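You operate a simulated robot arm through the tools that you are given. There is no shell and no other tool. Be economical: measure what you need, move in short steps, check, and stop when the job is done.

You run a simulated two-armed robot. Do the job below in one go: nothing can be reset, and whatever is moved stays where it is left.

JOB
Roll the stock cart to its dock mark, brake it, load the tote and shut the lid.
Fine: brake off to roll, on again before loading; the tote goes into the cart's box.

The check looks at the end state, three seconds after you hand in, the way a careful person would. Anything else that was tipped, shoved, dropped, spilled or broken makes it a failure. Lids that push on must go on centred and level and be pressed home; caps that screw on are set level and turned clockwise until they are tight.

ROBOT AND FRAMES
Two 7-joint arms with two-finger parallel grippers on one trunk, on a base that drives. Base frame: it is fixed to the floor where the robot stands at the start and does not move with it; the origin is under the middle of the robot, x ahead of it, y to its left, z up. Readings come in mm, degrees, newtons and seconds.
The left shoulder is at the start at [60, 189, 1178], the right one opposite. With the tool pointing down near the work surface each hand reaches from about 100 to 620 mm from the robot's upright axis, wherever it stands, measured 20 degrees to its own side. Places, roughly: box of the stock cart [700, -100, 600]; cart brake lever [400, 0, 500]; cart lid [800, -100, 900]; stock cart [700, 100, 400]. Payload 3.43 kg a hand.
The tool frame of a hand sits at the grasp point between the pads (the TCP): z along the fingers, y along the line on which they close. The tips reach 30 mm beyond it. The gripper opens to 94 mm. The fingers are 28 mm wide and 10 mm thick; the gripper's body (50 by 96 mm) begins 55 mm behind the TCP.
Orientation is that of the tool frame in the base frame, as a unit quaternion [x, y, z, w]. With the fingers straight down and closing along the base's y, the tool's x points along the base's -x, its y along +y and its z along -z.

CONTROLS
- The arms move only by the tool play_rows. It takes "left_targets", "right_targets" or both (then of equal length, played together; a hand with none holds still); each is a list of rows, each an object (a shift or turn left out is 0, a gripper value left out holds the last) with "slide": the shift along the tool's x, y, z in mm, a list of three; "rotation": the turn, a rotation vector about the tool's x, y, z in degrees, a list of three; "grip": the closure, from 0 (fully open) to 1 (shut). In form: [{"slide": [dx, dy, dz], "rotation": [wx, wy, wz], "grip": grip}, ...]. A call has 1 to 20 rows; each row is the pose to reach, as a shift and turn from the pose commanded when the call began, along the tool's axes at that moment. Each row takes 0.2 s and may step no farther than 50 mm and 8.6 degrees from the row before; otherwise, or with a gripper value out of range, the whole call is refused. A pose out of reach is approached as far as the arm can. The call stops where the force on the tool passes 70 N (or 10 N more than at its start, if that is more) or the arm is blocked; 0.2 s more then pass. The fingers move at their own pace (about 153 mm/s each) and stop on an object; they squeeze with about 36 N. The grip force told is the motor's: it shows also when the fingers shut on nothing. Time passes only in rows, and 0.2 s behind the last, so rows that repeat a pose let the fingers close. The reply holds the time, the measured pose of the TCP, the force on the tool along the base axes, the opening and the grip force, in the units named above and with some noise, with the torque about the TCP (base axes, N m) and any sound that the robot's microphone picked up.
- Cameras (640 x 400 px; columns grow to the right, rows downward): "scene" is now at [13.4, -9.1, 1706.5]; the picture's right is [-0.12, -0.99, 0.00], its down [-0.79, 0.09, -0.61] and it looks along [0.61, -0.07, -0.79] (base axes); focal length 275 px, centre (320, 200). "left" rides on the left gripper at [76, -14, -102] in its tool frame; the picture's right is [0.18, 0.98, 0.00], its down [-0.75, 0.14, -0.64] and it looks along [-0.63, 0.12, 0.77] (tool axes); focal length 243 px, centre (320, 200). "right" rides on the right gripper at [76, 14, -103] in its tool frame; the picture's right is [-0.18, 0.98, 0.00], its down [-0.75, -0.14, -0.64] and it looks along [-0.63, -0.12, 0.77] (tool axes); focal length 243 px, centre (320, 200). There is no depth. A picture from a camera that has moved, and an enlarged one, comes with that camera's place and axes in the base frame and with its lens. The place of the scene camera against the robot may be out by one fixed shift of up to 25 mm in any direction.
- grab_frame(camera): a new picture of that camera. No time passes.
- raise_lower(by): slides the trunk up (or, below 0, down) by that many mm; the arms and the scene camera ride with it, the base frame stays. It gives what a move gives, with no picture.
- base_move(legs): drives the robot by 1 to 6 legs, each [ahead, left, turn to the left] in mm, mm and degrees, along the robot's own axes; the way and the turn of a leg run together, so that a leg with both is an arc; at most 1500 mm and 180 degrees a leg. The arms and the cameras ride along, it lands a little off, and it stops where it bumps. It gives what a move gives.
- pan_tilt(pan, tilt): turns the head with the scene camera to pan (to the left, within 86 degrees either way) and tilt (down, from -29 to 69), counted from straight ahead of the robot. It gives what a move gives.
- close_up(camera, box): a new picture of the part [left, top, right, bottom] of that camera's present view, enlarged. No time passes.
- sign_off(): hands the job in; it is judged then, once.

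Go step by step. Nothing tells you exact positions but the pictures and the camera data: compare them with the known pose of the tool, close in by small moves and look again before you grip or let go. The budget is 120 turns and 108 pictures, counting those below and the enlarged ones. Unless the task says otherwise, let go and move clear before handing in, and close with one line.

The tools are called after "Call:" as name(argument=value, ...) on one line, values as JSON. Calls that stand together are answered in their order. play_rows: Moves the arms, as the interface text tells. Its arguments: {"type":"object","properties":{"left_targets":{"type":"array","items":{"type":"object","properties":{"slide":{"type":"array","items":{"type":"number"}},"rotation":{"type":"array","items":{"type":"number"}},"grip":{"type":"number"}}}},"right_targets":{"type":"array","items":{"type":"object","properties":{"slide":{"type":"array","items":{"type":"number"}},"rotation":{"type":"array","items":{"type":"number"}},"grip":{"type":"number"}}}}},"required":[]} The other tools are called the same way: raise_lower (by) slides the trunk up or down; base_move (legs) drives the base; pan_tilt (pan, tilt) turns the head that bears the scene camera; grab_frame (camera) takes a picture; close_up (camera, box) takes an enlarged picture of a part of a camera's view; sign_off () hands the job in.

At the start:

```text
t: 0.0
left_tcp_pos: [326.2, 126.5, 1253.6]
left_tool_rot: [0.0, 1.0, 0.0, 0.0]
left_ft_force: [0.2, -0.3, 0.1]
left_ft_torque: [0.0, -0.02, -0.02]
left_width: 94.1
left_finger_force: 0.1
right_tcp_pos: [312.2, -154.1, 1236.9]
right_tool_rot: [0.0, 1.0, 0.0, 0.0]
right_ft_force: [-0.8, -0.2, -0.2]
right_ft_torque: [0.02, 0.0, 0.0]
right_width: 93.6
right_finger_force: 0.0
trunk travel left (down, up): [-850.0, 140.0]
robot x, y, heading: [0.4, 0.1, 0.1]
head pan, tilt: [-6.6, 52.2]
```

scene: 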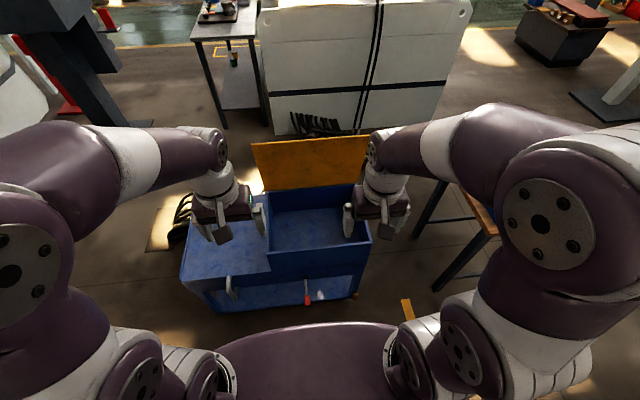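
right: 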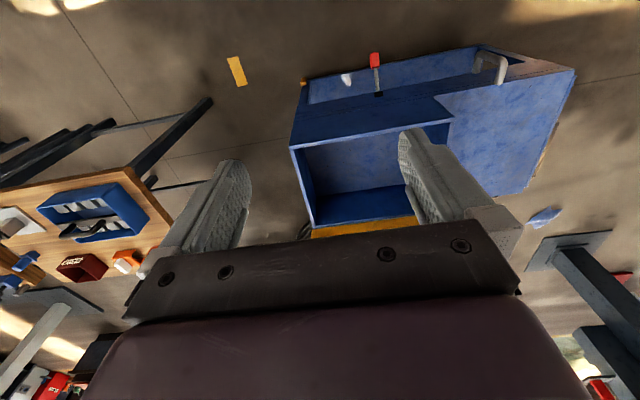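
left: 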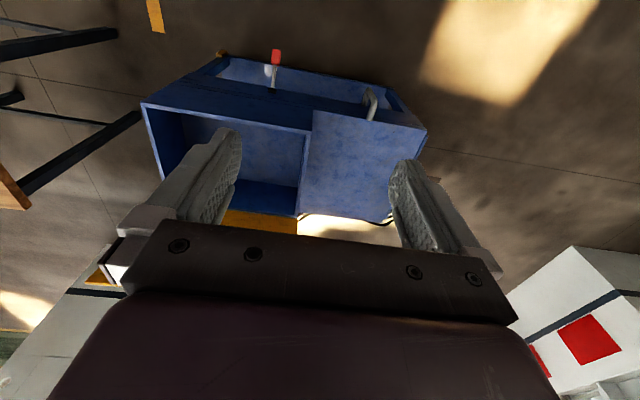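

I see a blue cart ahead with an open orange lid, a red-tipped lever and a grey handle, and a bench on the right with a blue tote. I'll look closer and look around.

Call:
close_up(camera="scene", box=[150, 120, 450, 330])

Call:
close_up(camera="right", box=[0, 0, 320, 300])

Call:
pan_tilt(pan=-60, tilt=45)

Call:
grab_frame(camera="scene")

```text
1.90 times, centred on (300, 225) of scene
camera zoom: at [13.4, -9.1, 1706.5], right [-0.12, -0.99, 0.0], down [-0.79, 0.09, -0.61], along [0.61, -0.07, -0.79], focal length 524 px, centre (358, 152)
```

zoom: 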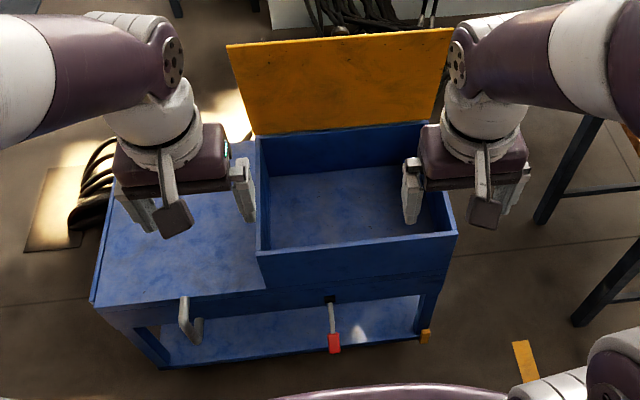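

```text
1.33 times, centred on (160, 150) of right
camera zoom: at [237.4, -140.3, 1338.8], right [0.18, 0.98, 0.0], down [0.75, -0.14, 0.64], along [0.63, -0.12, -0.77], focal length 324 px, centre (533, 267)
```

zoom: 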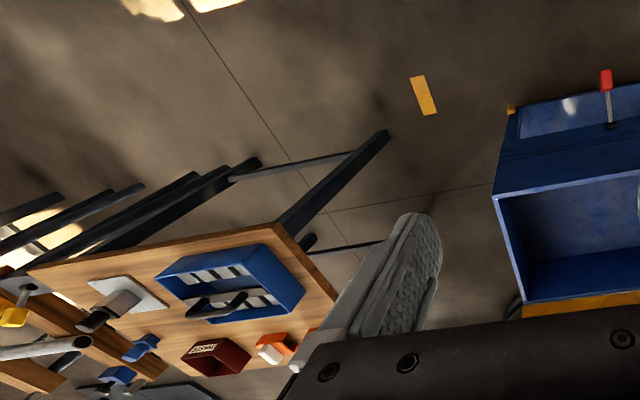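

```text
t: 1.2
left_tcp_pos: [326.0, 126.7, 1253.6]
left_tool_rot: [0.0, 1.0, 0.0, 0.0]
left_ft_force: [0.0, 0.2, -0.7]
left_ft_torque: [-0.03, 0.02, -0.01]
left_width: 94.1
left_finger_force: 0.2
right_tcp_pos: [313.9, -154.1, 1236.9]
right_tool_rot: [0.0, 1.0, 0.0, 0.001]
right_ft_force: [0.3, -0.4, 0.5]
right_ft_torque: [0.03, -0.02, -0.01]
right_width: 94.0
right_finger_force: 0.0
trunk travel left (down, up): [-850.0, 140.0]
robot x, y, heading: [0.3, -1.0, 0.0]
head pan, tilt: [-60.0, 45.0]
```

```text
102 pictures are left
camera scene: at [-20.3, -70.9, 1716.4], right [-0.87, -0.5, 0.0], down [-0.35, 0.61, -0.71], along [0.35, -0.61, -0.71], focal length 275 px, centre (320, 200)
```

scene: 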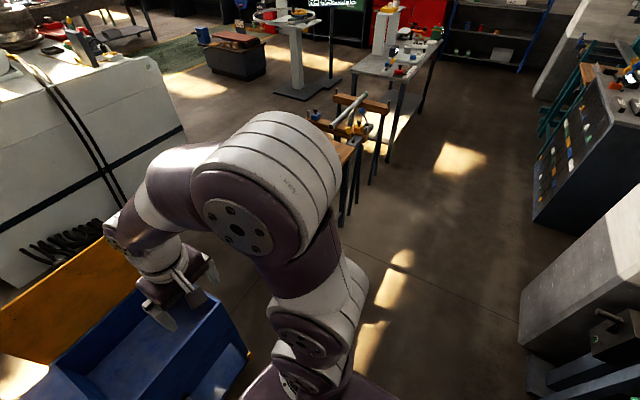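

The yellow strip on the floor right of the cart may be the dock mark, matching the yellow block on the cart's corner. I'll look from more angles.

Call:
pan_tilt(pan=-25, tilt=65)

Call:
grab_frame(camera="scene")

Call:
pan_tilt(pan=20, tilt=55)

Call:
grab_frame(camera="scene")

Call:
close_up(camera="left", box=[120, 20, 440, 240])

Call:
close_up(camera="right", box=[280, 30, 600, 240])

```text
t: 2.2
left_tcp_pos: [325.3, 126.1, 1252.5]
left_tool_rot: [-0.001, 1.0, -0.001, 0.0]
left_ft_force: [0.4, -0.9, 0.3]
left_ft_torque: [-0.02, -0.02, -0.03]
left_width: 94.1
left_finger_force: 0.1
right_tcp_pos: [312.5, -154.4, 1236.9]
right_tool_rot: [0.0, 1.0, 0.0, 0.0]
right_ft_force: [0.7, 0.0, 0.4]
right_ft_torque: [0.02, -0.03, 0.0]
right_width: 93.9
right_finger_force: 0.0
trunk travel left (down, up): [-850.0, 140.0]
robot x, y, heading: [-2.0, -0.4, 0.2]
head pan, tilt: [-25.0, 65.0]
```

```text
101 pictures are left
camera scene: at [-6.1, -26.2, 1691.4], right [-0.42, -0.91, 0.0], down [-0.82, 0.38, -0.42], along [0.38, -0.18, -0.91], focal length 275 px, centre (320, 200)
```

scene: 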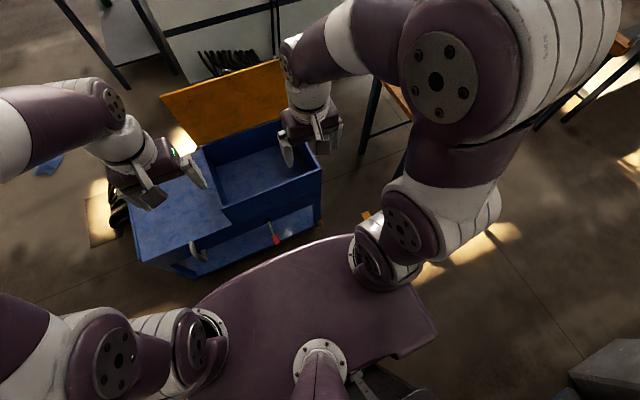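

```text
t: 3.4
left_tcp_pos: [326.6, 125.8, 1252.9]
left_tool_rot: [0.0, 1.0, 0.0, 0.001]
left_ft_force: [-0.4, 1.5, -0.7]
left_ft_torque: [-0.03, 0.0, 0.01]
left_width: 94.0
left_finger_force: 0.0
right_tcp_pos: [313.8, -154.2, 1237.0]
right_tool_rot: [0.0, 1.0, 0.0, 0.0]
right_ft_force: [-0.7, -0.1, 0.5]
right_ft_torque: [-0.01, -0.02, 0.02]
right_width: 93.8
right_finger_force: 0.0
trunk travel left (down, up): [-850.0, 140.0]
robot x, y, heading: [2.6, 0.1, 0.1]
head pan, tilt: [20.0, 55.0]
```

```text
100 pictures are left
camera scene: at [6.7, 24.1, 1703.0], right [0.34, -0.94, 0.0], down [-0.77, -0.28, -0.57], along [0.54, 0.2, -0.82], focal length 275 px, centre (320, 200)
```

scene: 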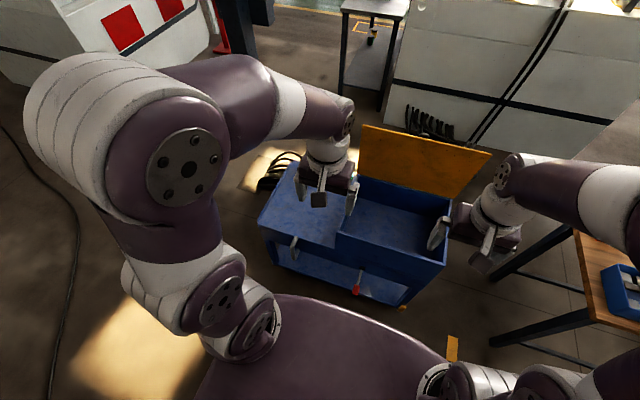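

```text
1.82 times, centred on (280, 130) of left
camera zoom: at [249.7, 112.2, 1357.0], right [-0.18, 0.98, 0.0], down [0.75, 0.14, 0.64], along [0.63, 0.12, -0.77], focal length 441 px, centre (393, 327)
```

zoom: 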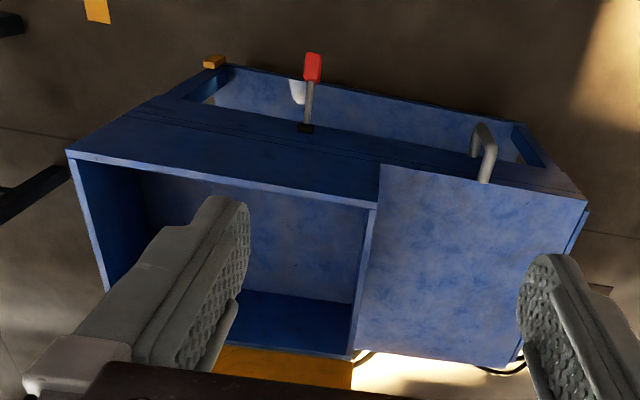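

```text
1.90 times, centred on (440, 135) of right
camera zoom: at [237.4, -140.3, 1338.8], right [0.18, 0.98, 0.0], down [0.75, -0.14, 0.64], along [0.63, -0.12, -0.77], focal length 462 px, centre (91, 324)
```

zoom: 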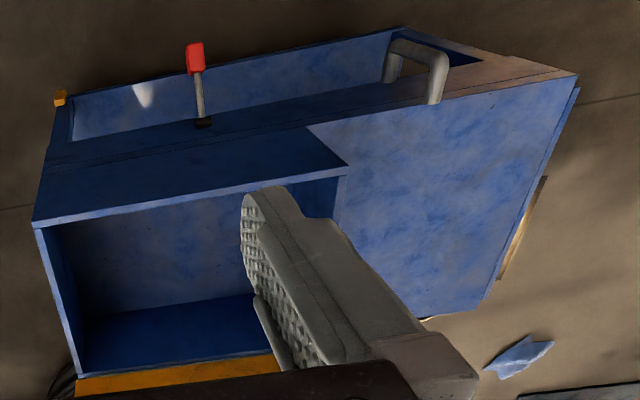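

The cart's yellow pointer is near [515,-271,142] and the floor strip runs along x at y≈-594, so the cart should roll about 323 mm in -y. The handle is a vertical U near [460,318,480–590], and the lever goes from [510,3,507] to its tip at [424,2,449]. I'll lower the trunk and look from closer.

Call:
raise_lower(by=-500)

Call:
pan_tilt(pan=-6, tilt=45)

Call:
grab_frame(camera="scene")

Call:
grab_frame(camera="left")

Call:
grab_frame(camera="right")

```text
refused: -500 is not a number from -400 to 400
```

```text
t: 4.2
left_tcp_pos: [325.0, 128.1, 1253.7]
left_tool_rot: [0.0, 1.0, 0.0, 0.0]
left_ft_force: [0.1, -0.2, -0.2]
left_ft_torque: [0.0, -0.01, -0.03]
left_width: 94.2
left_finger_force: 0.1
right_tcp_pos: [312.4, -153.3, 1235.7]
right_tool_rot: [0.0, 1.0, 0.0, 0.0]
right_ft_force: [0.6, -0.3, -0.1]
right_ft_torque: [0.01, 0.01, 0.0]
right_width: 93.9
right_finger_force: 0.0
trunk travel left (down, up): [-850.0, 140.0]
robot x, y, heading: [1.5, -2.6, -0.3]
head pan, tilt: [-6.0, 45.0]
```

```text
97 pictures are left
camera scene: at [19.8, -8.9, 1716.4], right [-0.1, -0.99, 0.0], down [-0.7, 0.07, -0.71], along [0.7, -0.07, -0.71], focal length 275 px, centre (320, 200)
```

scene: 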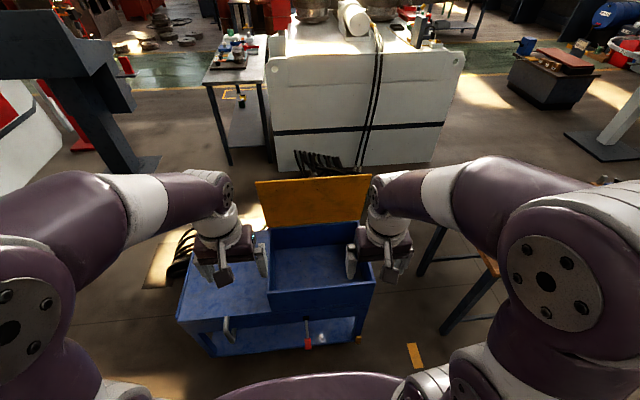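

```text
96 pictures are left
camera left: at [249.7, 112.2, 1357.0], right [-0.18, 0.98, 0.0], down [0.75, 0.14, 0.64], along [0.63, 0.12, -0.77], focal length 243 px, centre (320, 200)
```

left: 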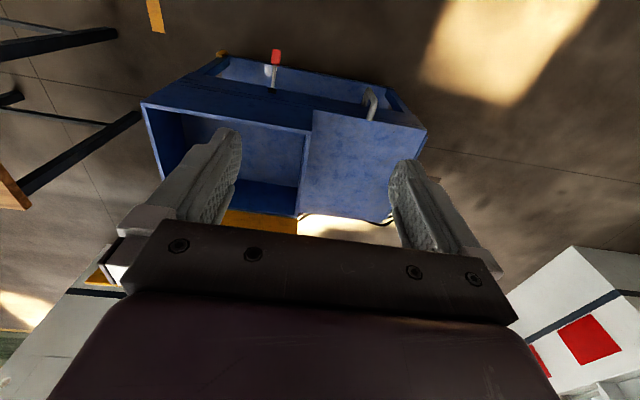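

```text
95 pictures are left
camera right: at [237.4, -140.3, 1338.8], right [0.18, 0.98, 0.0], down [0.75, -0.14, 0.64], along [0.63, -0.12, -0.77], focal length 243 px, centre (320, 200)
```

right: 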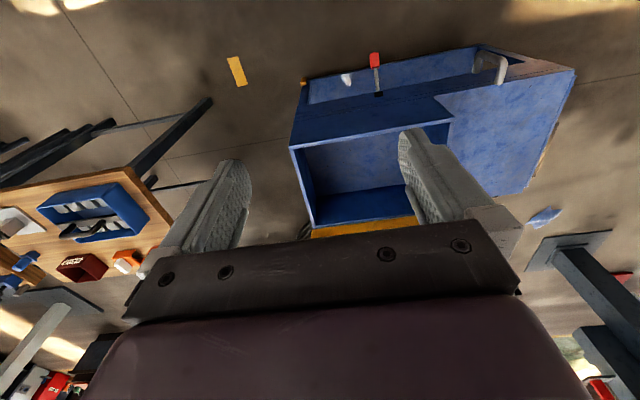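

I'll lower the trunk in two steps, which keeps the hands clear of the cart, since they are at x≈325 and the cart front is at x≈510.

Call:
raise_lower(by=-380)

Call:
raise_lower(by=-160)

Call:
grab_frame(camera="scene")

Call:
grab_frame(camera="left")

Call:
grab_frame(camera="right")

```text
t: 7.9
left_tcp_pos: [324.5, 126.8, 874.0]
left_tool_rot: [0.0, 1.0, 0.0, 0.0]
left_ft_force: [0.0, 0.3, 0.6]
left_ft_torque: [-0.02, 0.0, -0.01]
left_width: 94.0
left_finger_force: 0.3
right_tcp_pos: [313.1, -155.0, 856.5]
right_tool_rot: [0.001, 1.0, 0.0, 0.0]
right_ft_force: [0.1, -1.0, 0.8]
right_ft_torque: [-0.01, -0.01, 0.0]
right_width: 94.2
right_finger_force: 0.1
trunk travel left (down, up): [-470.0, 520.0]
robot x, y, heading: [0.7, -2.1, 0.0]
head pan, tilt: [-6.0, 45.0]
```

```text
t: 9.8
left_tcp_pos: [326.3, 126.3, 713.6]
left_tool_rot: [0.001, 1.0, 0.0, 0.001]
left_ft_force: [0.1, -0.2, -0.3]
left_ft_torque: [0.0, 0.01, 0.04]
left_width: 94.2
left_finger_force: 0.1
right_tcp_pos: [314.3, -154.7, 696.4]
right_tool_rot: [0.0, 1.0, 0.0, 0.0]
right_ft_force: [-0.5, -0.7, 0.1]
right_ft_torque: [-0.03, 0.05, 0.01]
right_width: 94.0
right_finger_force: 0.0
trunk travel left (down, up): [-310.0, 680.0]
robot x, y, heading: [0.8, 0.3, 0.2]
head pan, tilt: [-6.0, 45.0]
```

```text
94 pictures are left
camera scene: at [19.7, -9.0, 1176.5], right [-0.1, -0.99, 0.0], down [-0.7, 0.07, -0.71], along [0.7, -0.07, -0.71], focal length 275 px, centre (320, 200)
```

scene: 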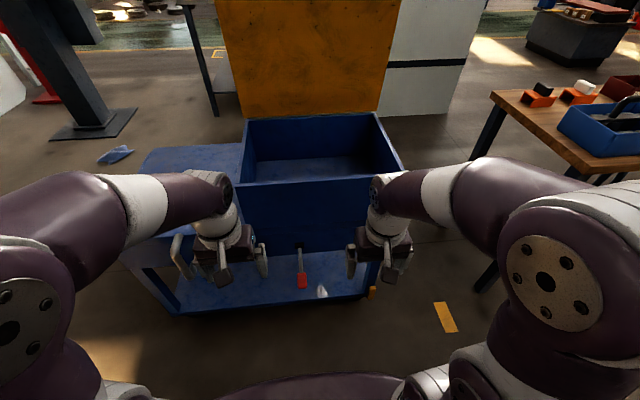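

```text
93 pictures are left
camera left: at [249.7, 112.2, 817.1], right [-0.18, 0.98, 0.0], down [0.75, 0.14, 0.64], along [0.63, 0.12, -0.77], focal length 243 px, centre (320, 200)
```

left: 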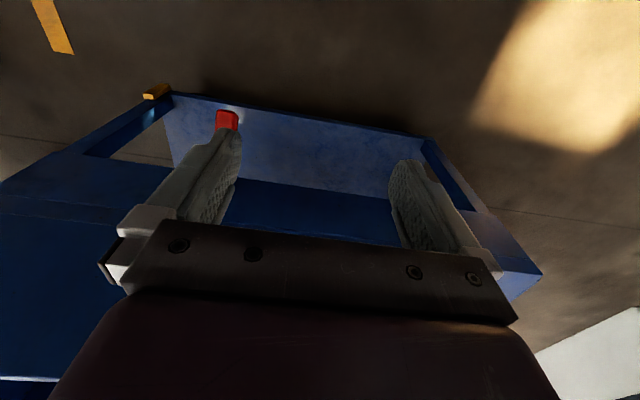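

```text
92 pictures are left
camera right: at [237.3, -140.3, 798.9], right [0.18, 0.98, 0.0], down [0.75, -0.14, 0.64], along [0.63, -0.12, -0.77], focal length 243 px, centre (320, 200)
```

right: 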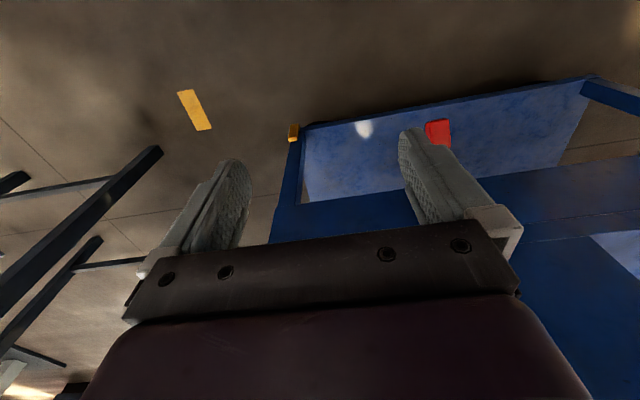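

Call:
close_up(camera="scene", box=[120, 210, 400, 330])

Call:
close_up(camera="scene", box=[270, 220, 350, 310])

Call:
close_up(camera="scene", box=[460, 50, 640, 180])

```text
2.29 times, centred on (260, 270) of scene
camera zoom: at [19.7, -9.0, 1176.5], right [-0.1, -0.99, 0.0], down [-0.7, 0.07, -0.71], along [0.7, -0.07, -0.71], focal length 629 px, centre (457, 40)
```

zoom: 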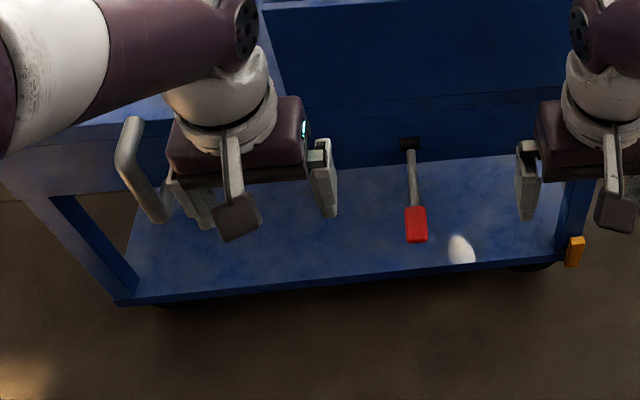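

```text
4.44 times, centred on (310, 265) of scene
camera zoom: at [19.7, -9.0, 1176.5], right [-0.1, -0.99, 0.0], down [-0.7, 0.07, -0.71], along [0.7, -0.07, -0.71], focal length 1223 px, centre (364, -89)
```

zoom: 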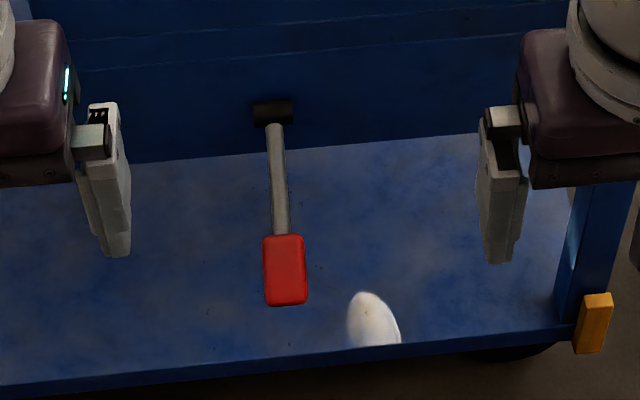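

```text
3.08 times, centred on (550, 115) of scene
camera zoom: at [19.7, -9.0, 1176.5], right [-0.1, -0.99, 0.0], down [-0.7, 0.07, -0.71], along [0.7, -0.07, -0.71], focal length 846 px, centre (-388, 462)
```

zoom: 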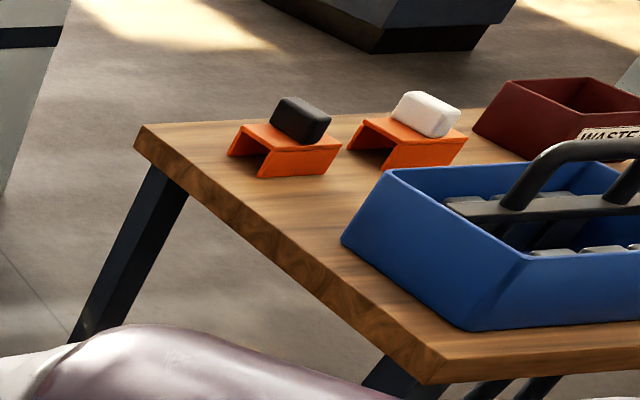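

The lever pivots on a horizontal axis and points down toward me. I'll bring the right hand over its red pad and check before gripping.

Call:
play_rows(right_targets=[{"slide": [-20, 40, 30]}, {"slide": [-50, 80, 60]}, {"slide": [-80, 120, 90]}, {"slide": [-108, 156, 120]}, {"slide": [-108, 156, 150]}])

Call:
grab_frame(camera="right")

Call:
close_up(camera="scene", box=[230, 190, 390, 310])

```text
refused: row 1 steps farther than a row can; nothing moved
```

```text
88 pictures are left
camera right: at [237.3, -140.3, 798.9], right [0.18, 0.98, 0.0], down [0.75, -0.14, 0.64], along [0.63, -0.12, -0.77], focal length 243 px, centre (320, 200)
```

right: 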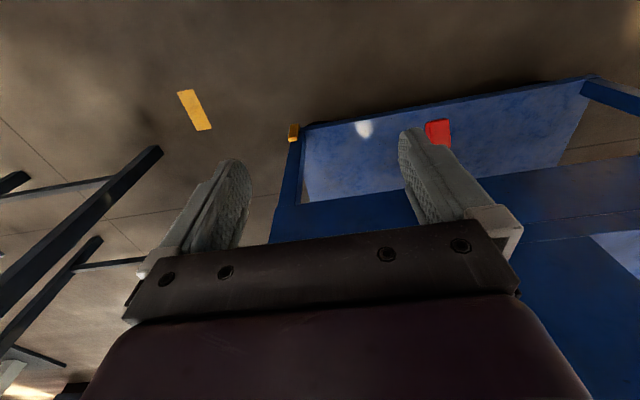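

```text
3.33 times, centred on (310, 250) of scene
camera zoom: at [19.7, -9.0, 1176.5], right [-0.1, -0.99, 0.0], down [-0.7, 0.07, -0.71], along [0.7, -0.07, -0.71], focal length 917 px, centre (353, 33)
```

zoom: 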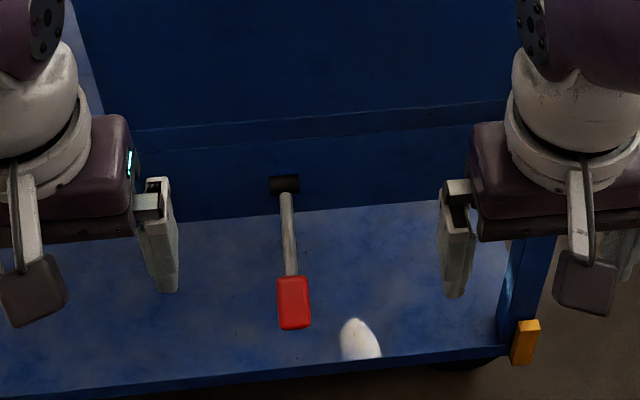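

Row steps must stay under 50 mm, so I'll use shorter ones.

Call:
play_rows(right_targets=[{"slide": [-20, 30, 25]}, {"slide": [-40, 60, 50]}, {"slide": [-60, 90, 75]}, {"slide": [-80, 120, 100]}, {"slide": [-100, 148, 125]}, {"slide": [-109, 157, 160]}, {"slide": [-109, 157, 180]}])

Call:
grab_frame(camera="right")

Call:
close_up(camera="scene", box=[230, 190, 390, 310])

```text
t: 11.3
left_tcp_pos: [326.0, 127.4, 714.2]
left_tool_rot: [0.0, 1.0, 0.0, -0.001]
left_ft_force: [-0.5, -0.2, -0.2]
left_ft_torque: [0.0, 0.04, 0.0]
left_width: 94.1
left_finger_force: 0.1
right_tcp_pos: [423.4, 4.3, 517.1]
right_tool_rot: [0.0, 1.0, 0.001, 0.0]
right_ft_force: [0.6, -0.1, -0.2]
right_ft_torque: [0.06, 0.0, 0.03]
right_width: 93.9
right_finger_force: 0.0
trunk travel left (down, up): [-310.0, 680.0]
robot x, y, heading: [5.2, 2.1, -0.2]
head pan, tilt: [-6.0, 45.0]
```

```text
86 pictures are left
camera right: at [346.5, 17.3, 618.9], right [0.18, 0.98, 0.0], down [0.75, -0.14, 0.64], along [0.63, -0.12, -0.77], focal length 243 px, centre (320, 200)
```

right: 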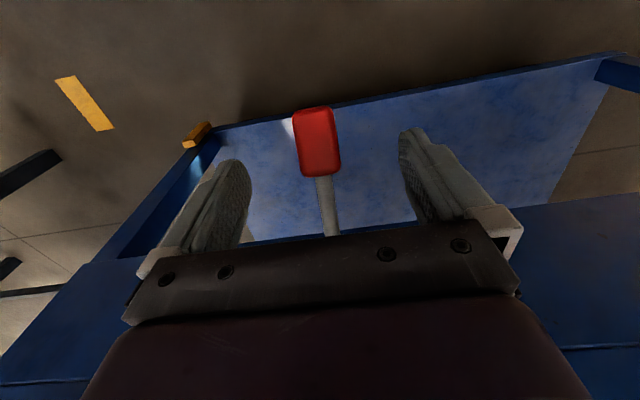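

```text
3.33 times, centred on (310, 250) of scene
camera zoom: at [20.0, -9.0, 1176.4], right [-0.1, -0.99, 0.0], down [-0.7, 0.07, -0.71], along [0.7, -0.07, -0.71], focal length 917 px, centre (353, 33)
```

zoom: 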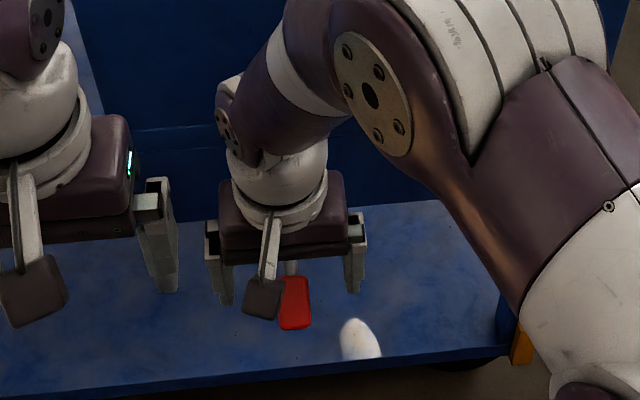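

The pad is centred at about [429,-2,449]. I'll descend and pinch it.

Call:
play_rows(right_targets=[{"slide": [-3, -6, 35], "grip": 0.2}, {"slide": [-3, -6, 66], "grip": 0.2}, {"slide": [-3, -6, 66], "grip": 1}, {"slide": [-3, -6, 66], "grip": 1}, {"slide": [-3, -6, 66], "grip": 1}])

Call:
grab_frame(camera="right")

```text
t: 12.6
left_tcp_pos: [325.3, 128.8, 713.5]
left_tool_rot: [-0.002, 1.0, 0.0, -0.001]
left_ft_force: [0.4, -0.1, 0.0]
left_ft_torque: [0.01, 0.0, -0.01]
left_width: 94.0
left_finger_force: 0.0
right_tcp_pos: [427.2, 0.9, 451.2]
right_tool_rot: [-0.003, 1.0, 0.002, 0.002]
right_ft_force: [-0.8, 15.0, -6.8]
right_ft_torque: [-0.1, 0.47, 0.04]
right_width: 32.7
right_finger_force: 45.4
trunk travel left (down, up): [-310.0, 680.0]
robot x, y, heading: [0.9, -0.7, 0.2]
head pan, tilt: [-6.0, 45.0]
stopped in row 5 (right hand): the force on the tool passed its limit at 72 N (the readings are from after the stop); the commanded pose is now the measured one
```

```text
84 pictures are left
camera right: at [350.8, 14.7, 552.7], right [0.18, 0.98, 0.0], down [0.75, -0.14, 0.64], along [0.63, -0.11, -0.76], focal length 243 px, centre (320, 200)
```

right: 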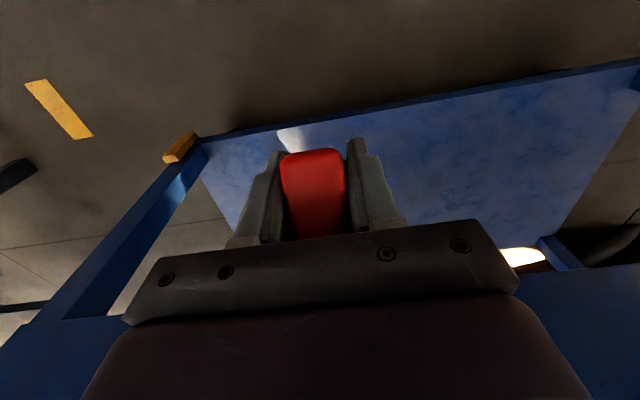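

The pad is held. I'll relieve the side force and swing the lever up a little along its arc, watching the force.

Call:
play_rows(right_targets=[{"slide": [0, 2, 0]}, {"slide": [3.6, 2, -6]}, {"slide": [7, 2, -12.1]}, {"slide": [9.8, 2, -18.5]}, {"slide": [12.2, 2, -25]}])

```text
t: 13.8
left_tcp_pos: [326.3, 128.5, 713.4]
left_tool_rot: [0.0, 1.0, 0.0, -0.001]
left_ft_force: [-0.5, 1.2, -0.2]
left_ft_torque: [-0.01, -0.03, 0.0]
left_width: 93.9
left_finger_force: 0.1
right_tcp_pos: [414.6, 2.0, 475.9]
right_tool_rot: [-0.002, 1.0, 0.001, 0.0]
right_ft_force: [6.1, 1.1, -14.0]
right_ft_torque: [-0.34, 1.32, 0.08]
right_width: 32.4
right_finger_force: 45.4
trunk travel left (down, up): [-310.0, 680.0]
robot x, y, heading: [3.3, 0.3, 0.0]
head pan, tilt: [-6.0, 45.0]
```

It swings up with mild resistance, so I'll continue the arc to about horizontal and above.

Call:
play_rows(right_targets=[{"slide": [2, 0, -7]}, {"slide": [3.5, 0, -14]}, {"slide": [4.5, 0, -22.5]}, {"slide": [4.9, 0, -31]}, {"slide": [4.5, 0, -40]}, {"slide": [3.4, 0, -48.5]}, {"slide": [1.5, 0, -57]}, {"slide": [-1.1, 0, -65]}])

Call:
close_up(camera="scene", box=[230, 190, 390, 310])

Call:
grab_frame(camera="right")

```text
t: 15.6
left_tcp_pos: [325.7, 128.8, 713.7]
left_tool_rot: [0.0, 1.0, 0.0, -0.001]
left_ft_force: [-1.0, -0.5, 0.3]
left_ft_torque: [0.01, -0.02, -0.02]
left_width: 93.7
left_finger_force: 0.0
right_tcp_pos: [414.7, 1.6, 540.3]
right_tool_rot: [-0.002, 1.0, 0.001, 0.0]
right_ft_force: [-6.1, -7.3, -15.0]
right_ft_torque: [-0.08, 1.16, 0.01]
right_width: 32.6
right_finger_force: 45.1
trunk travel left (down, up): [-310.0, 680.0]
robot x, y, heading: [-1.4, 3.2, -0.1]
head pan, tilt: [-6.0, 45.0]
```

```text
3.33 times, centred on (310, 250) of scene
camera zoom: at [20.5, -8.6, 1176.4], right [-0.1, -0.99, 0.0], down [-0.7, 0.07, -0.71], along [0.7, -0.07, -0.71], focal length 917 px, centre (353, 33)
```

zoom: 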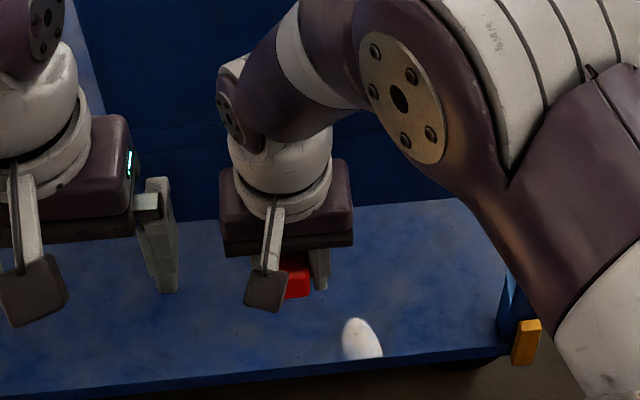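

```text
82 pictures are left
camera right: at [339.0, 15.4, 642.9], right [0.18, 0.98, 0.0], down [0.75, -0.14, 0.64], along [0.63, -0.11, -0.77], focal length 243 px, centre (320, 200)
```

right: 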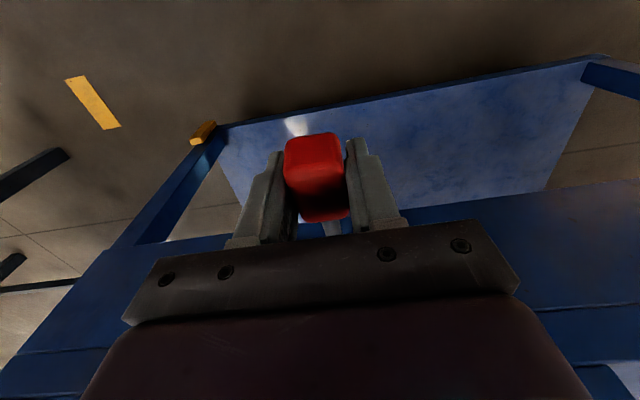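

The lever follows. I'll continue until it reaches its stop.

Call:
play_rows(right_targets=[{"slide": [-4, 0, -9]}, {"slide": [-8, 0, -16.5]}, {"slide": [-12.7, 0, -24]}, {"slide": [-18, 0, -31]}, {"slide": [-24, 0, -37.4]}])

Call:
grab_frame(camera="right")

```text
t: 16.8
left_tcp_pos: [325.4, 129.3, 714.0]
left_tool_rot: [-0.001, 1.0, 0.0, 0.0]
left_ft_force: [-0.2, 0.8, -0.1]
left_ft_torque: [0.03, 0.0, 0.04]
left_width: 93.8
left_finger_force: 0.0
right_tcp_pos: [438.3, 1.4, 577.6]
right_tool_rot: [-0.003, 1.0, 0.001, 0.001]
right_ft_force: [-20.6, 4.5, -21.5]
right_ft_torque: [-0.01, -0.21, -0.02]
right_width: 32.4
right_finger_force: 44.9
trunk travel left (down, up): [-310.0, 680.0]
robot x, y, heading: [-4.8, 0.0, 0.1]
head pan, tilt: [-6.0, 45.0]
```

```text
81 pictures are left
camera right: at [363.0, 15.6, 680.1], right [0.18, 0.98, 0.0], down [0.75, -0.14, 0.64], along [0.63, -0.11, -0.77], focal length 243 px, centre (320, 200)
```

right: 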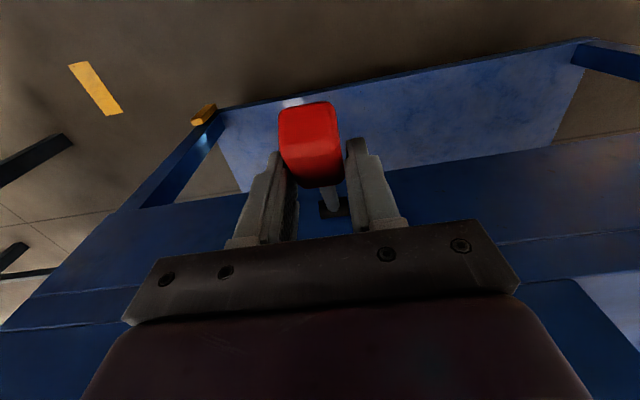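

The lever seems to have reached an upper stop at about 33° above horizontal. I'll release it, retreat the right hand and check that the lever stays.

Call:
play_rows(right_targets=[{"slide": [8, 0, 8], "grip": 0.9}, {"slide": [8, 0, 8], "grip": 0.2}, {"slide": [8, 0, 8], "grip": 0.1}, {"slide": [30, 0, -30], "grip": 0}, {"slide": [60, 0, -65]}, {"slide": [95, -25, -90]}, {"slide": [120, -60, -100]}, {"slide": [120, -105, -110]}, {"slide": [120, -150, -120]}])

Call:
close_up(camera="scene", box=[120, 190, 400, 330])

```text
t: 18.8
left_tcp_pos: [324.3, 128.2, 713.6]
left_tool_rot: [-0.002, 1.0, 0.001, 0.0]
left_ft_force: [-0.1, 0.6, 0.5]
left_ft_torque: [0.02, 0.0, 0.0]
left_width: 94.3
left_finger_force: 0.1
right_tcp_pos: [320.5, -151.9, 696.8]
right_tool_rot: [-0.002, 1.0, 0.002, 0.002]
right_ft_force: [-0.5, 0.4, -0.3]
right_ft_torque: [0.0, 0.06, -0.01]
right_width: 94.3
right_finger_force: 0.1
trunk travel left (down, up): [-310.0, 680.0]
robot x, y, heading: [0.6, 0.3, 0.0]
head pan, tilt: [-6.0, 45.0]
```

```text
2.29 times, centred on (260, 260) of scene
camera zoom: at [19.6, -8.2, 1176.4], right [-0.1, -0.99, 0.0], down [-0.7, 0.07, -0.71], along [0.7, -0.07, -0.71], focal length 629 px, centre (457, 63)
```

zoom: 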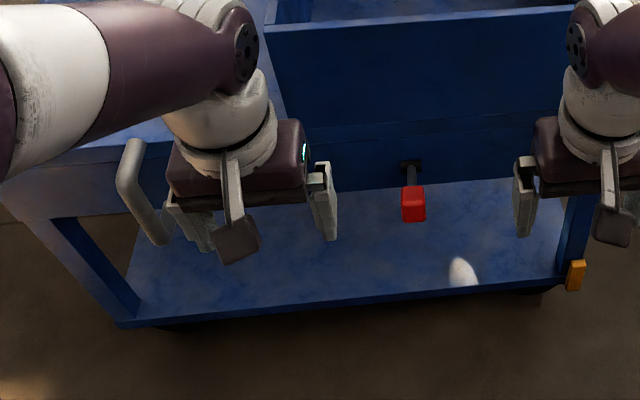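

The lever holds up. Next I'll bring the left hand above the handle's top leg.

Call:
play_rows(left_targets=[{"slide": [-25, 40, 0]}, {"slide": [-50, 80, 0]}, {"slide": [-75, 120, 0]}, {"slide": [-105, 155, 0]}, {"slide": [-130, 190, 10]}, {"slide": [-145, 190, 30]}])

Call:
grab_frame(camera="left")

Call:
close_up(camera="scene", box=[100, 150, 340, 330])

```text
t: 20.2
left_tcp_pos: [462.6, 318.9, 671.2]
left_tool_rot: [-0.001, 1.0, 0.001, 0.0]
left_ft_force: [1.0, 0.3, -1.6]
left_ft_torque: [0.01, -0.02, 0.01]
left_width: 93.9
left_finger_force: 0.0
left hand out of reach, approached as far as the arm can: row 3, 4, 5, 6
right_tcp_pos: [320.8, -150.3, 696.0]
right_tool_rot: [-0.002, 1.0, 0.002, 0.001]
right_ft_force: [0.1, 0.3, -0.5]
right_ft_torque: [-0.02, 0.02, 0.0]
right_width: 93.9
right_finger_force: 0.0
trunk travel left (down, up): [-310.0, 680.0]
robot x, y, heading: [-2.7, -0.4, -0.0]
head pan, tilt: [-6.0, 45.0]
```

```text
79 pictures are left
camera left: at [386.3, 304.1, 774.7], right [-0.19, 0.98, 0.0], down [0.75, 0.14, 0.64], along [0.63, 0.12, -0.77], focal length 243 px, centre (320, 200)
```

left: 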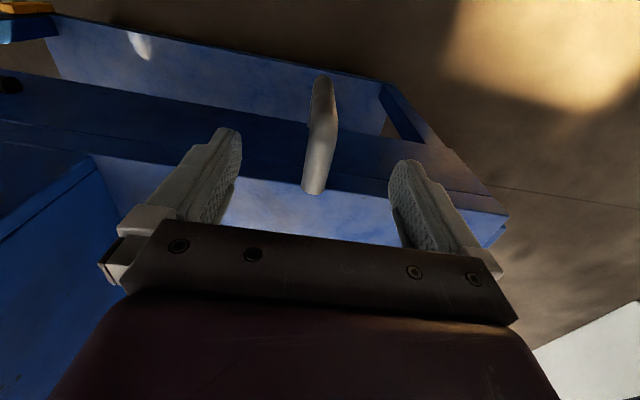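

```text
2.22 times, centred on (220, 240) of scene
camera zoom: at [20.0, -7.9, 1176.4], right [-0.1, -0.99, 0.0], down [-0.7, 0.07, -0.71], along [0.7, -0.07, -0.71], focal length 611 px, centre (542, 111)
```

zoom: 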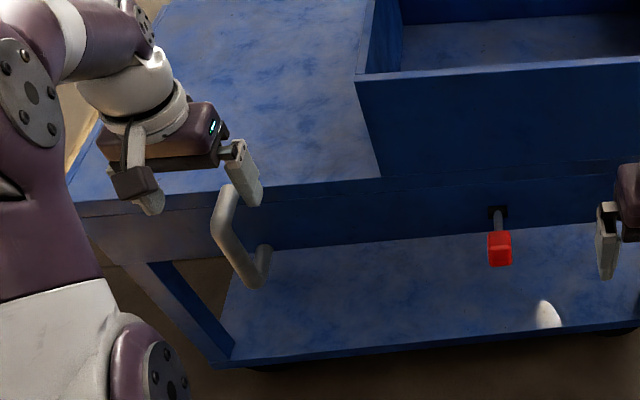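

The handle leg is at y≈324, at the edge of my reach, so I'll drive left 100 mm to get closer.

Call:
base_move(legs=[[0, 100, 0]])

```text
t: 21.4
left_tcp_pos: [461.7, 418.3, 671.2]
left_tool_rot: [-0.001, 1.0, 0.0, 0.0]
left_ft_force: [1.0, 0.7, -0.4]
left_ft_torque: [0.01, -0.03, -0.03]
left_width: 94.1
left_finger_force: 0.1
right_tcp_pos: [321.5, -50.6, 697.8]
right_tool_rot: [-0.002, 1.0, 0.001, 0.001]
right_ft_force: [-0.7, 0.9, 0.3]
right_ft_torque: [-0.04, -0.01, -0.01]
right_width: 93.9
right_finger_force: 0.0
trunk travel left (down, up): [-310.0, 680.0]
robot x, y, heading: [-1.5, 101.8, 0.2]
head pan, tilt: [-6.0, 45.0]
```

Call:
play_rows(left_targets=[{"slide": [0, -48, 0]}, {"slide": [-5, -94, 0]}, {"slide": [-15, -94, 20]}])

Call:
grab_frame(camera="left")

```text
t: 22.2
left_tcp_pos: [477.0, 323.8, 651.1]
left_tool_rot: [-0.001, 1.0, 0.0, 0.001]
left_ft_force: [1.3, -0.8, -0.2]
left_ft_torque: [0.01, 0.02, 0.0]
left_width: 94.1
left_finger_force: 0.1
right_tcp_pos: [320.5, -52.1, 696.7]
right_tool_rot: [-0.001, 1.0, 0.002, 0.002]
right_ft_force: [0.2, 0.9, -0.9]
right_ft_torque: [-0.01, 0.0, -0.06]
right_width: 94.0
right_finger_force: 0.0
trunk travel left (down, up): [-310.0, 680.0]
robot x, y, heading: [1.3, 103.5, 0.5]
head pan, tilt: [-6.0, 45.0]
```

```text
77 pictures are left
camera left: at [400.5, 309.7, 754.2], right [-0.19, 0.98, 0.0], down [0.75, 0.14, 0.64], along [0.63, 0.12, -0.77], focal length 243 px, centre (320, 200)
```

left: 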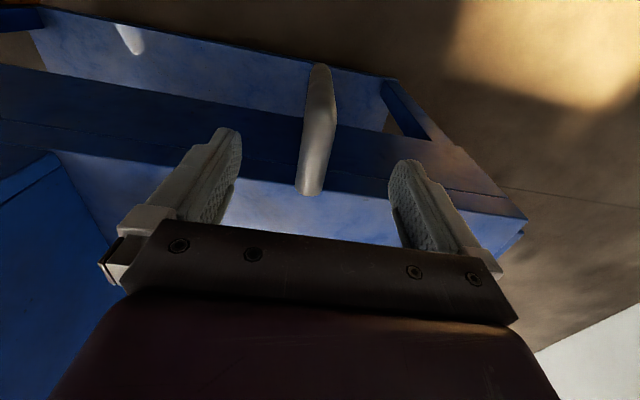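

The leg is centred between the fingers, so I'll descend and grip.

Call:
play_rows(left_targets=[{"slide": [3, 0, 30]}, {"slide": [3, 0, 58]}, {"slide": [3, 0, 58], "grip": 0.6}, {"slide": [3, 0, 58], "grip": 1}, {"slide": [3, 0, 58], "grip": 1}])

Call:
grab_frame(camera="left")

```text
t: 23.4
left_tcp_pos: [473.7, 324.3, 592.0]
left_tool_rot: [-0.001, 1.0, 0.0, -0.001]
left_ft_force: [-0.2, -6.2, -3.5]
left_ft_torque: [0.01, -0.75, 0.14]
left_width: 26.3
left_finger_force: 44.7
right_tcp_pos: [320.5, -52.0, 695.7]
right_tool_rot: [-0.001, 1.0, 0.002, 0.002]
right_ft_force: [-0.2, 0.9, 0.8]
right_ft_torque: [-0.02, 0.0, 0.0]
right_width: 94.0
right_finger_force: 0.0
trunk travel left (down, up): [-310.0, 680.0]
robot x, y, heading: [-1.2, 104.3, -0.0]
head pan, tilt: [-6.0, 45.0]
```

```text
76 pictures are left
camera left: at [397.9, 309.2, 695.7], right [-0.19, 0.98, 0.0], down [0.75, 0.14, 0.64], along [0.63, 0.12, -0.77], focal length 243 px, centre (320, 200)
```

left: 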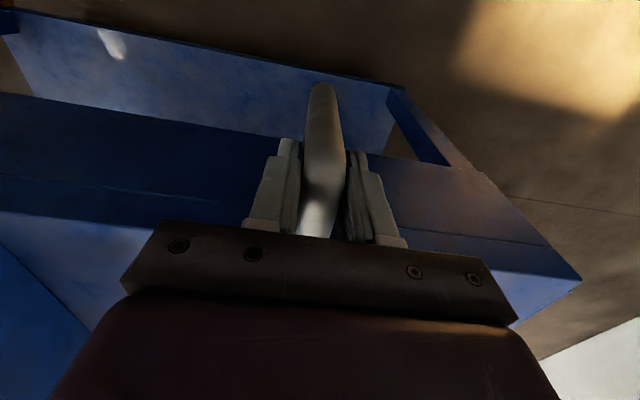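

The handle is gripped, so I'll try a small pull in -y to see whether the cart is free.

Call:
play_rows(left_targets=[{"slide": [0, -5, 0]}, {"slide": [0, -12, 0]}, {"slide": [0, -20, 0]}, {"slide": [0, -30, 0]}])

Call:
grab_frame(camera="scene")

```text
t: 24.4
left_tcp_pos: [475.2, 292.4, 592.6]
left_tool_rot: [0.0, 1.0, 0.001, -0.001]
left_ft_force: [-3.4, -4.4, -11.0]
left_ft_torque: [0.27, -0.92, 0.32]
left_width: 26.3
left_finger_force: 44.5
right_tcp_pos: [319.8, -51.0, 696.6]
right_tool_rot: [-0.001, 1.0, 0.002, 0.001]
right_ft_force: [-0.8, -0.6, 0.1]
right_ft_torque: [-0.03, -0.03, 0.02]
right_width: 94.1
right_finger_force: 0.1
trunk travel left (down, up): [-310.0, 680.0]
robot x, y, heading: [-1.0, 101.6, -0.2]
head pan, tilt: [-6.0, 45.0]
```

```text
75 pictures are left
camera scene: at [20.0, 91.4, 1176.2], right [-0.1, -0.99, 0.0], down [-0.7, 0.07, -0.71], along [0.7, -0.07, -0.71], focal length 275 px, centre (320, 200)
```

scene: 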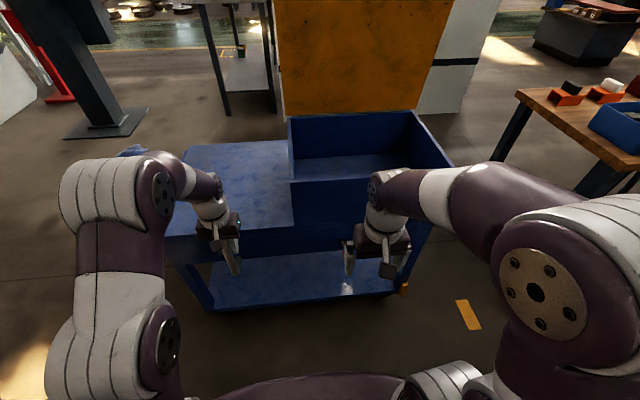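

The cart rolls freely with the lever up. I'll keep rolling slowly and move the right hand out of the way.

Call:
play_rows(left_targets=[{"slide": [0, -15, 0]}, {"slide": [0, -30, 0]}, {"slide": [0, -50, 0]}, {"slide": [0, -70, 0]}, {"slide": [0, -90, 0]}, {"slide": [0, -110, 0]}, {"slide": [0, -130, 0]}, {"slide": [0, -150, 0]}, {"slide": [0, -170, 0]}, {"slide": [0, -190, 0]}, {"slide": [0, -205, 0]}, {"slide": [0, -215, 0]}, {"slide": [0, -220, 0]}], right_targets=[{"slide": [10, -25, 0]}, {"slide": [10, -50, 0]}, {"slide": [10, -75, 0]}, {"slide": [10, -100, 0]}, {"slide": [10, -125, 0]}, {"slide": [10, -150, 0]}, {"slide": [10, -175, 0]}, {"slide": [10, -200, 0]}, {"slide": [10, -225, 0]}, {"slide": [10, -240, 0]}, {"slide": [10, -240, 0]}, {"slide": [10, -240, 0]}, {"slide": [10, -240, 0]}])

Call:
grab_frame(camera="scene")

Call:
grab_frame(camera="right")

```text
t: 27.2
left_tcp_pos: [475.2, 72.8, 592.3]
left_tool_rot: [0.0, 1.0, 0.0, 0.0]
left_ft_force: [-8.5, 2.3, -6.1]
left_ft_torque: [0.02, 0.45, 0.17]
left_width: 26.2
left_finger_force: 45.3
right_tcp_pos: [310.4, -290.5, 695.8]
right_tool_rot: [-0.002, 1.0, 0.002, 0.001]
right_ft_force: [0.5, -0.6, 0.4]
right_ft_torque: [0.02, -0.02, 0.02]
right_width: 94.1
right_finger_force: 0.1
trunk travel left (down, up): [-310.0, 680.0]
robot x, y, heading: [-0.2, 105.8, -0.4]
head pan, tilt: [-6.0, 45.0]
```

```text
74 pictures are left
camera scene: at [19.4, 92.2, 1176.4], right [-0.1, -0.99, 0.0], down [-0.7, 0.07, -0.71], along [0.7, -0.07, -0.71], focal length 275 px, centre (320, 200)
```

scene: 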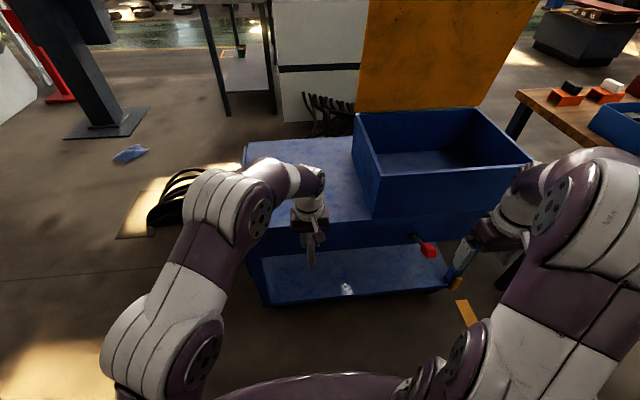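

```text
73 pictures are left
camera right: at [234.4, -276.8, 797.6], right [0.18, 0.98, 0.0], down [0.75, -0.14, 0.64], along [0.63, -0.11, -0.76], focal length 243 px, centre (320, 200)
```

right: 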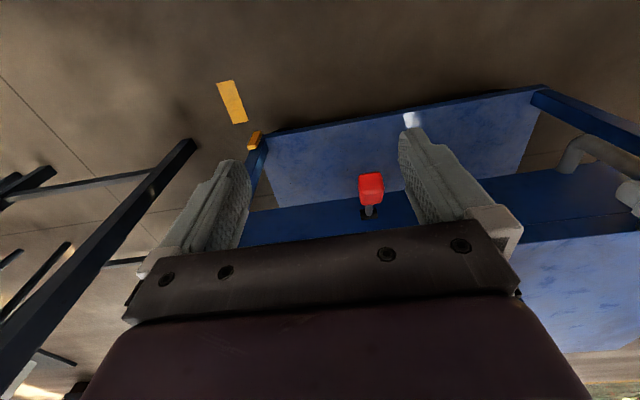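

The pointer is now near y≈-518 and the strip near -597. I'll roll about 60 mm more, then look closely.

Call:
play_rows(left_targets=[{"slide": [0, -10, 0]}, {"slide": [0, -22, 0]}, {"slide": [0, -34, 0]}, {"slide": [0, -46, 0]}, {"slide": [0, -55, 0]}, {"slide": [0, -60, 0]}, {"slide": [0, -60, 0]}])

Call:
grab_frame(camera="right")

Call:
close_up(camera="right", box=[190, 60, 310, 160])

```text
t: 28.8
left_tcp_pos: [475.4, 12.9, 593.4]
left_tool_rot: [-0.001, 1.0, 0.0, 0.0]
left_ft_force: [-5.2, 2.8, -5.2]
left_ft_torque: [-0.02, -0.93, 0.15]
left_width: 26.4
left_finger_force: 44.6
right_tcp_pos: [310.6, -290.3, 694.8]
right_tool_rot: [-0.002, 1.0, 0.001, 0.002]
right_ft_force: [-0.4, -0.3, -0.5]
right_ft_torque: [-0.01, -0.03, 0.0]
right_width: 94.0
right_finger_force: 0.0
trunk travel left (down, up): [-310.0, 680.0]
robot x, y, heading: [-3.9, 100.3, 0.3]
head pan, tilt: [-6.0, 45.0]
```

```text
72 pictures are left
camera right: at [234.4, -276.8, 797.6], right [0.18, 0.98, 0.0], down [0.75, -0.14, 0.64], along [0.63, -0.11, -0.76], focal length 243 px, centre (320, 200)
```

right: 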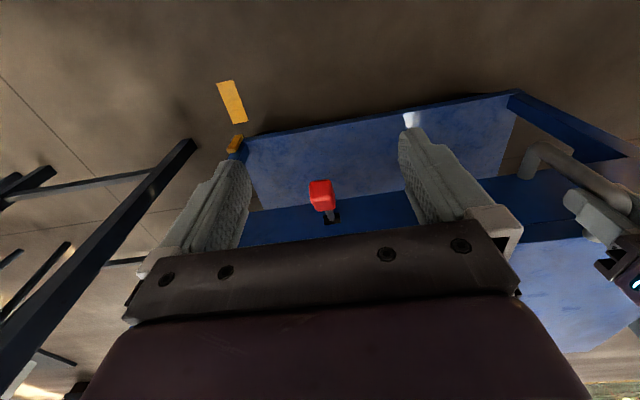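

```text
4.00 times, centred on (250, 110) of right
camera zoom: at [234.4, -276.8, 797.6], right [0.18, 0.98, 0.0], down [0.75, -0.14, 0.64], along [0.63, -0.11, -0.76], focal length 970 px, centre (600, 560)
```

zoom: 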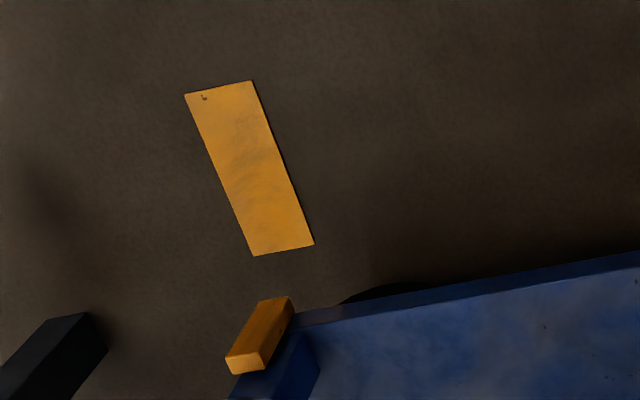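

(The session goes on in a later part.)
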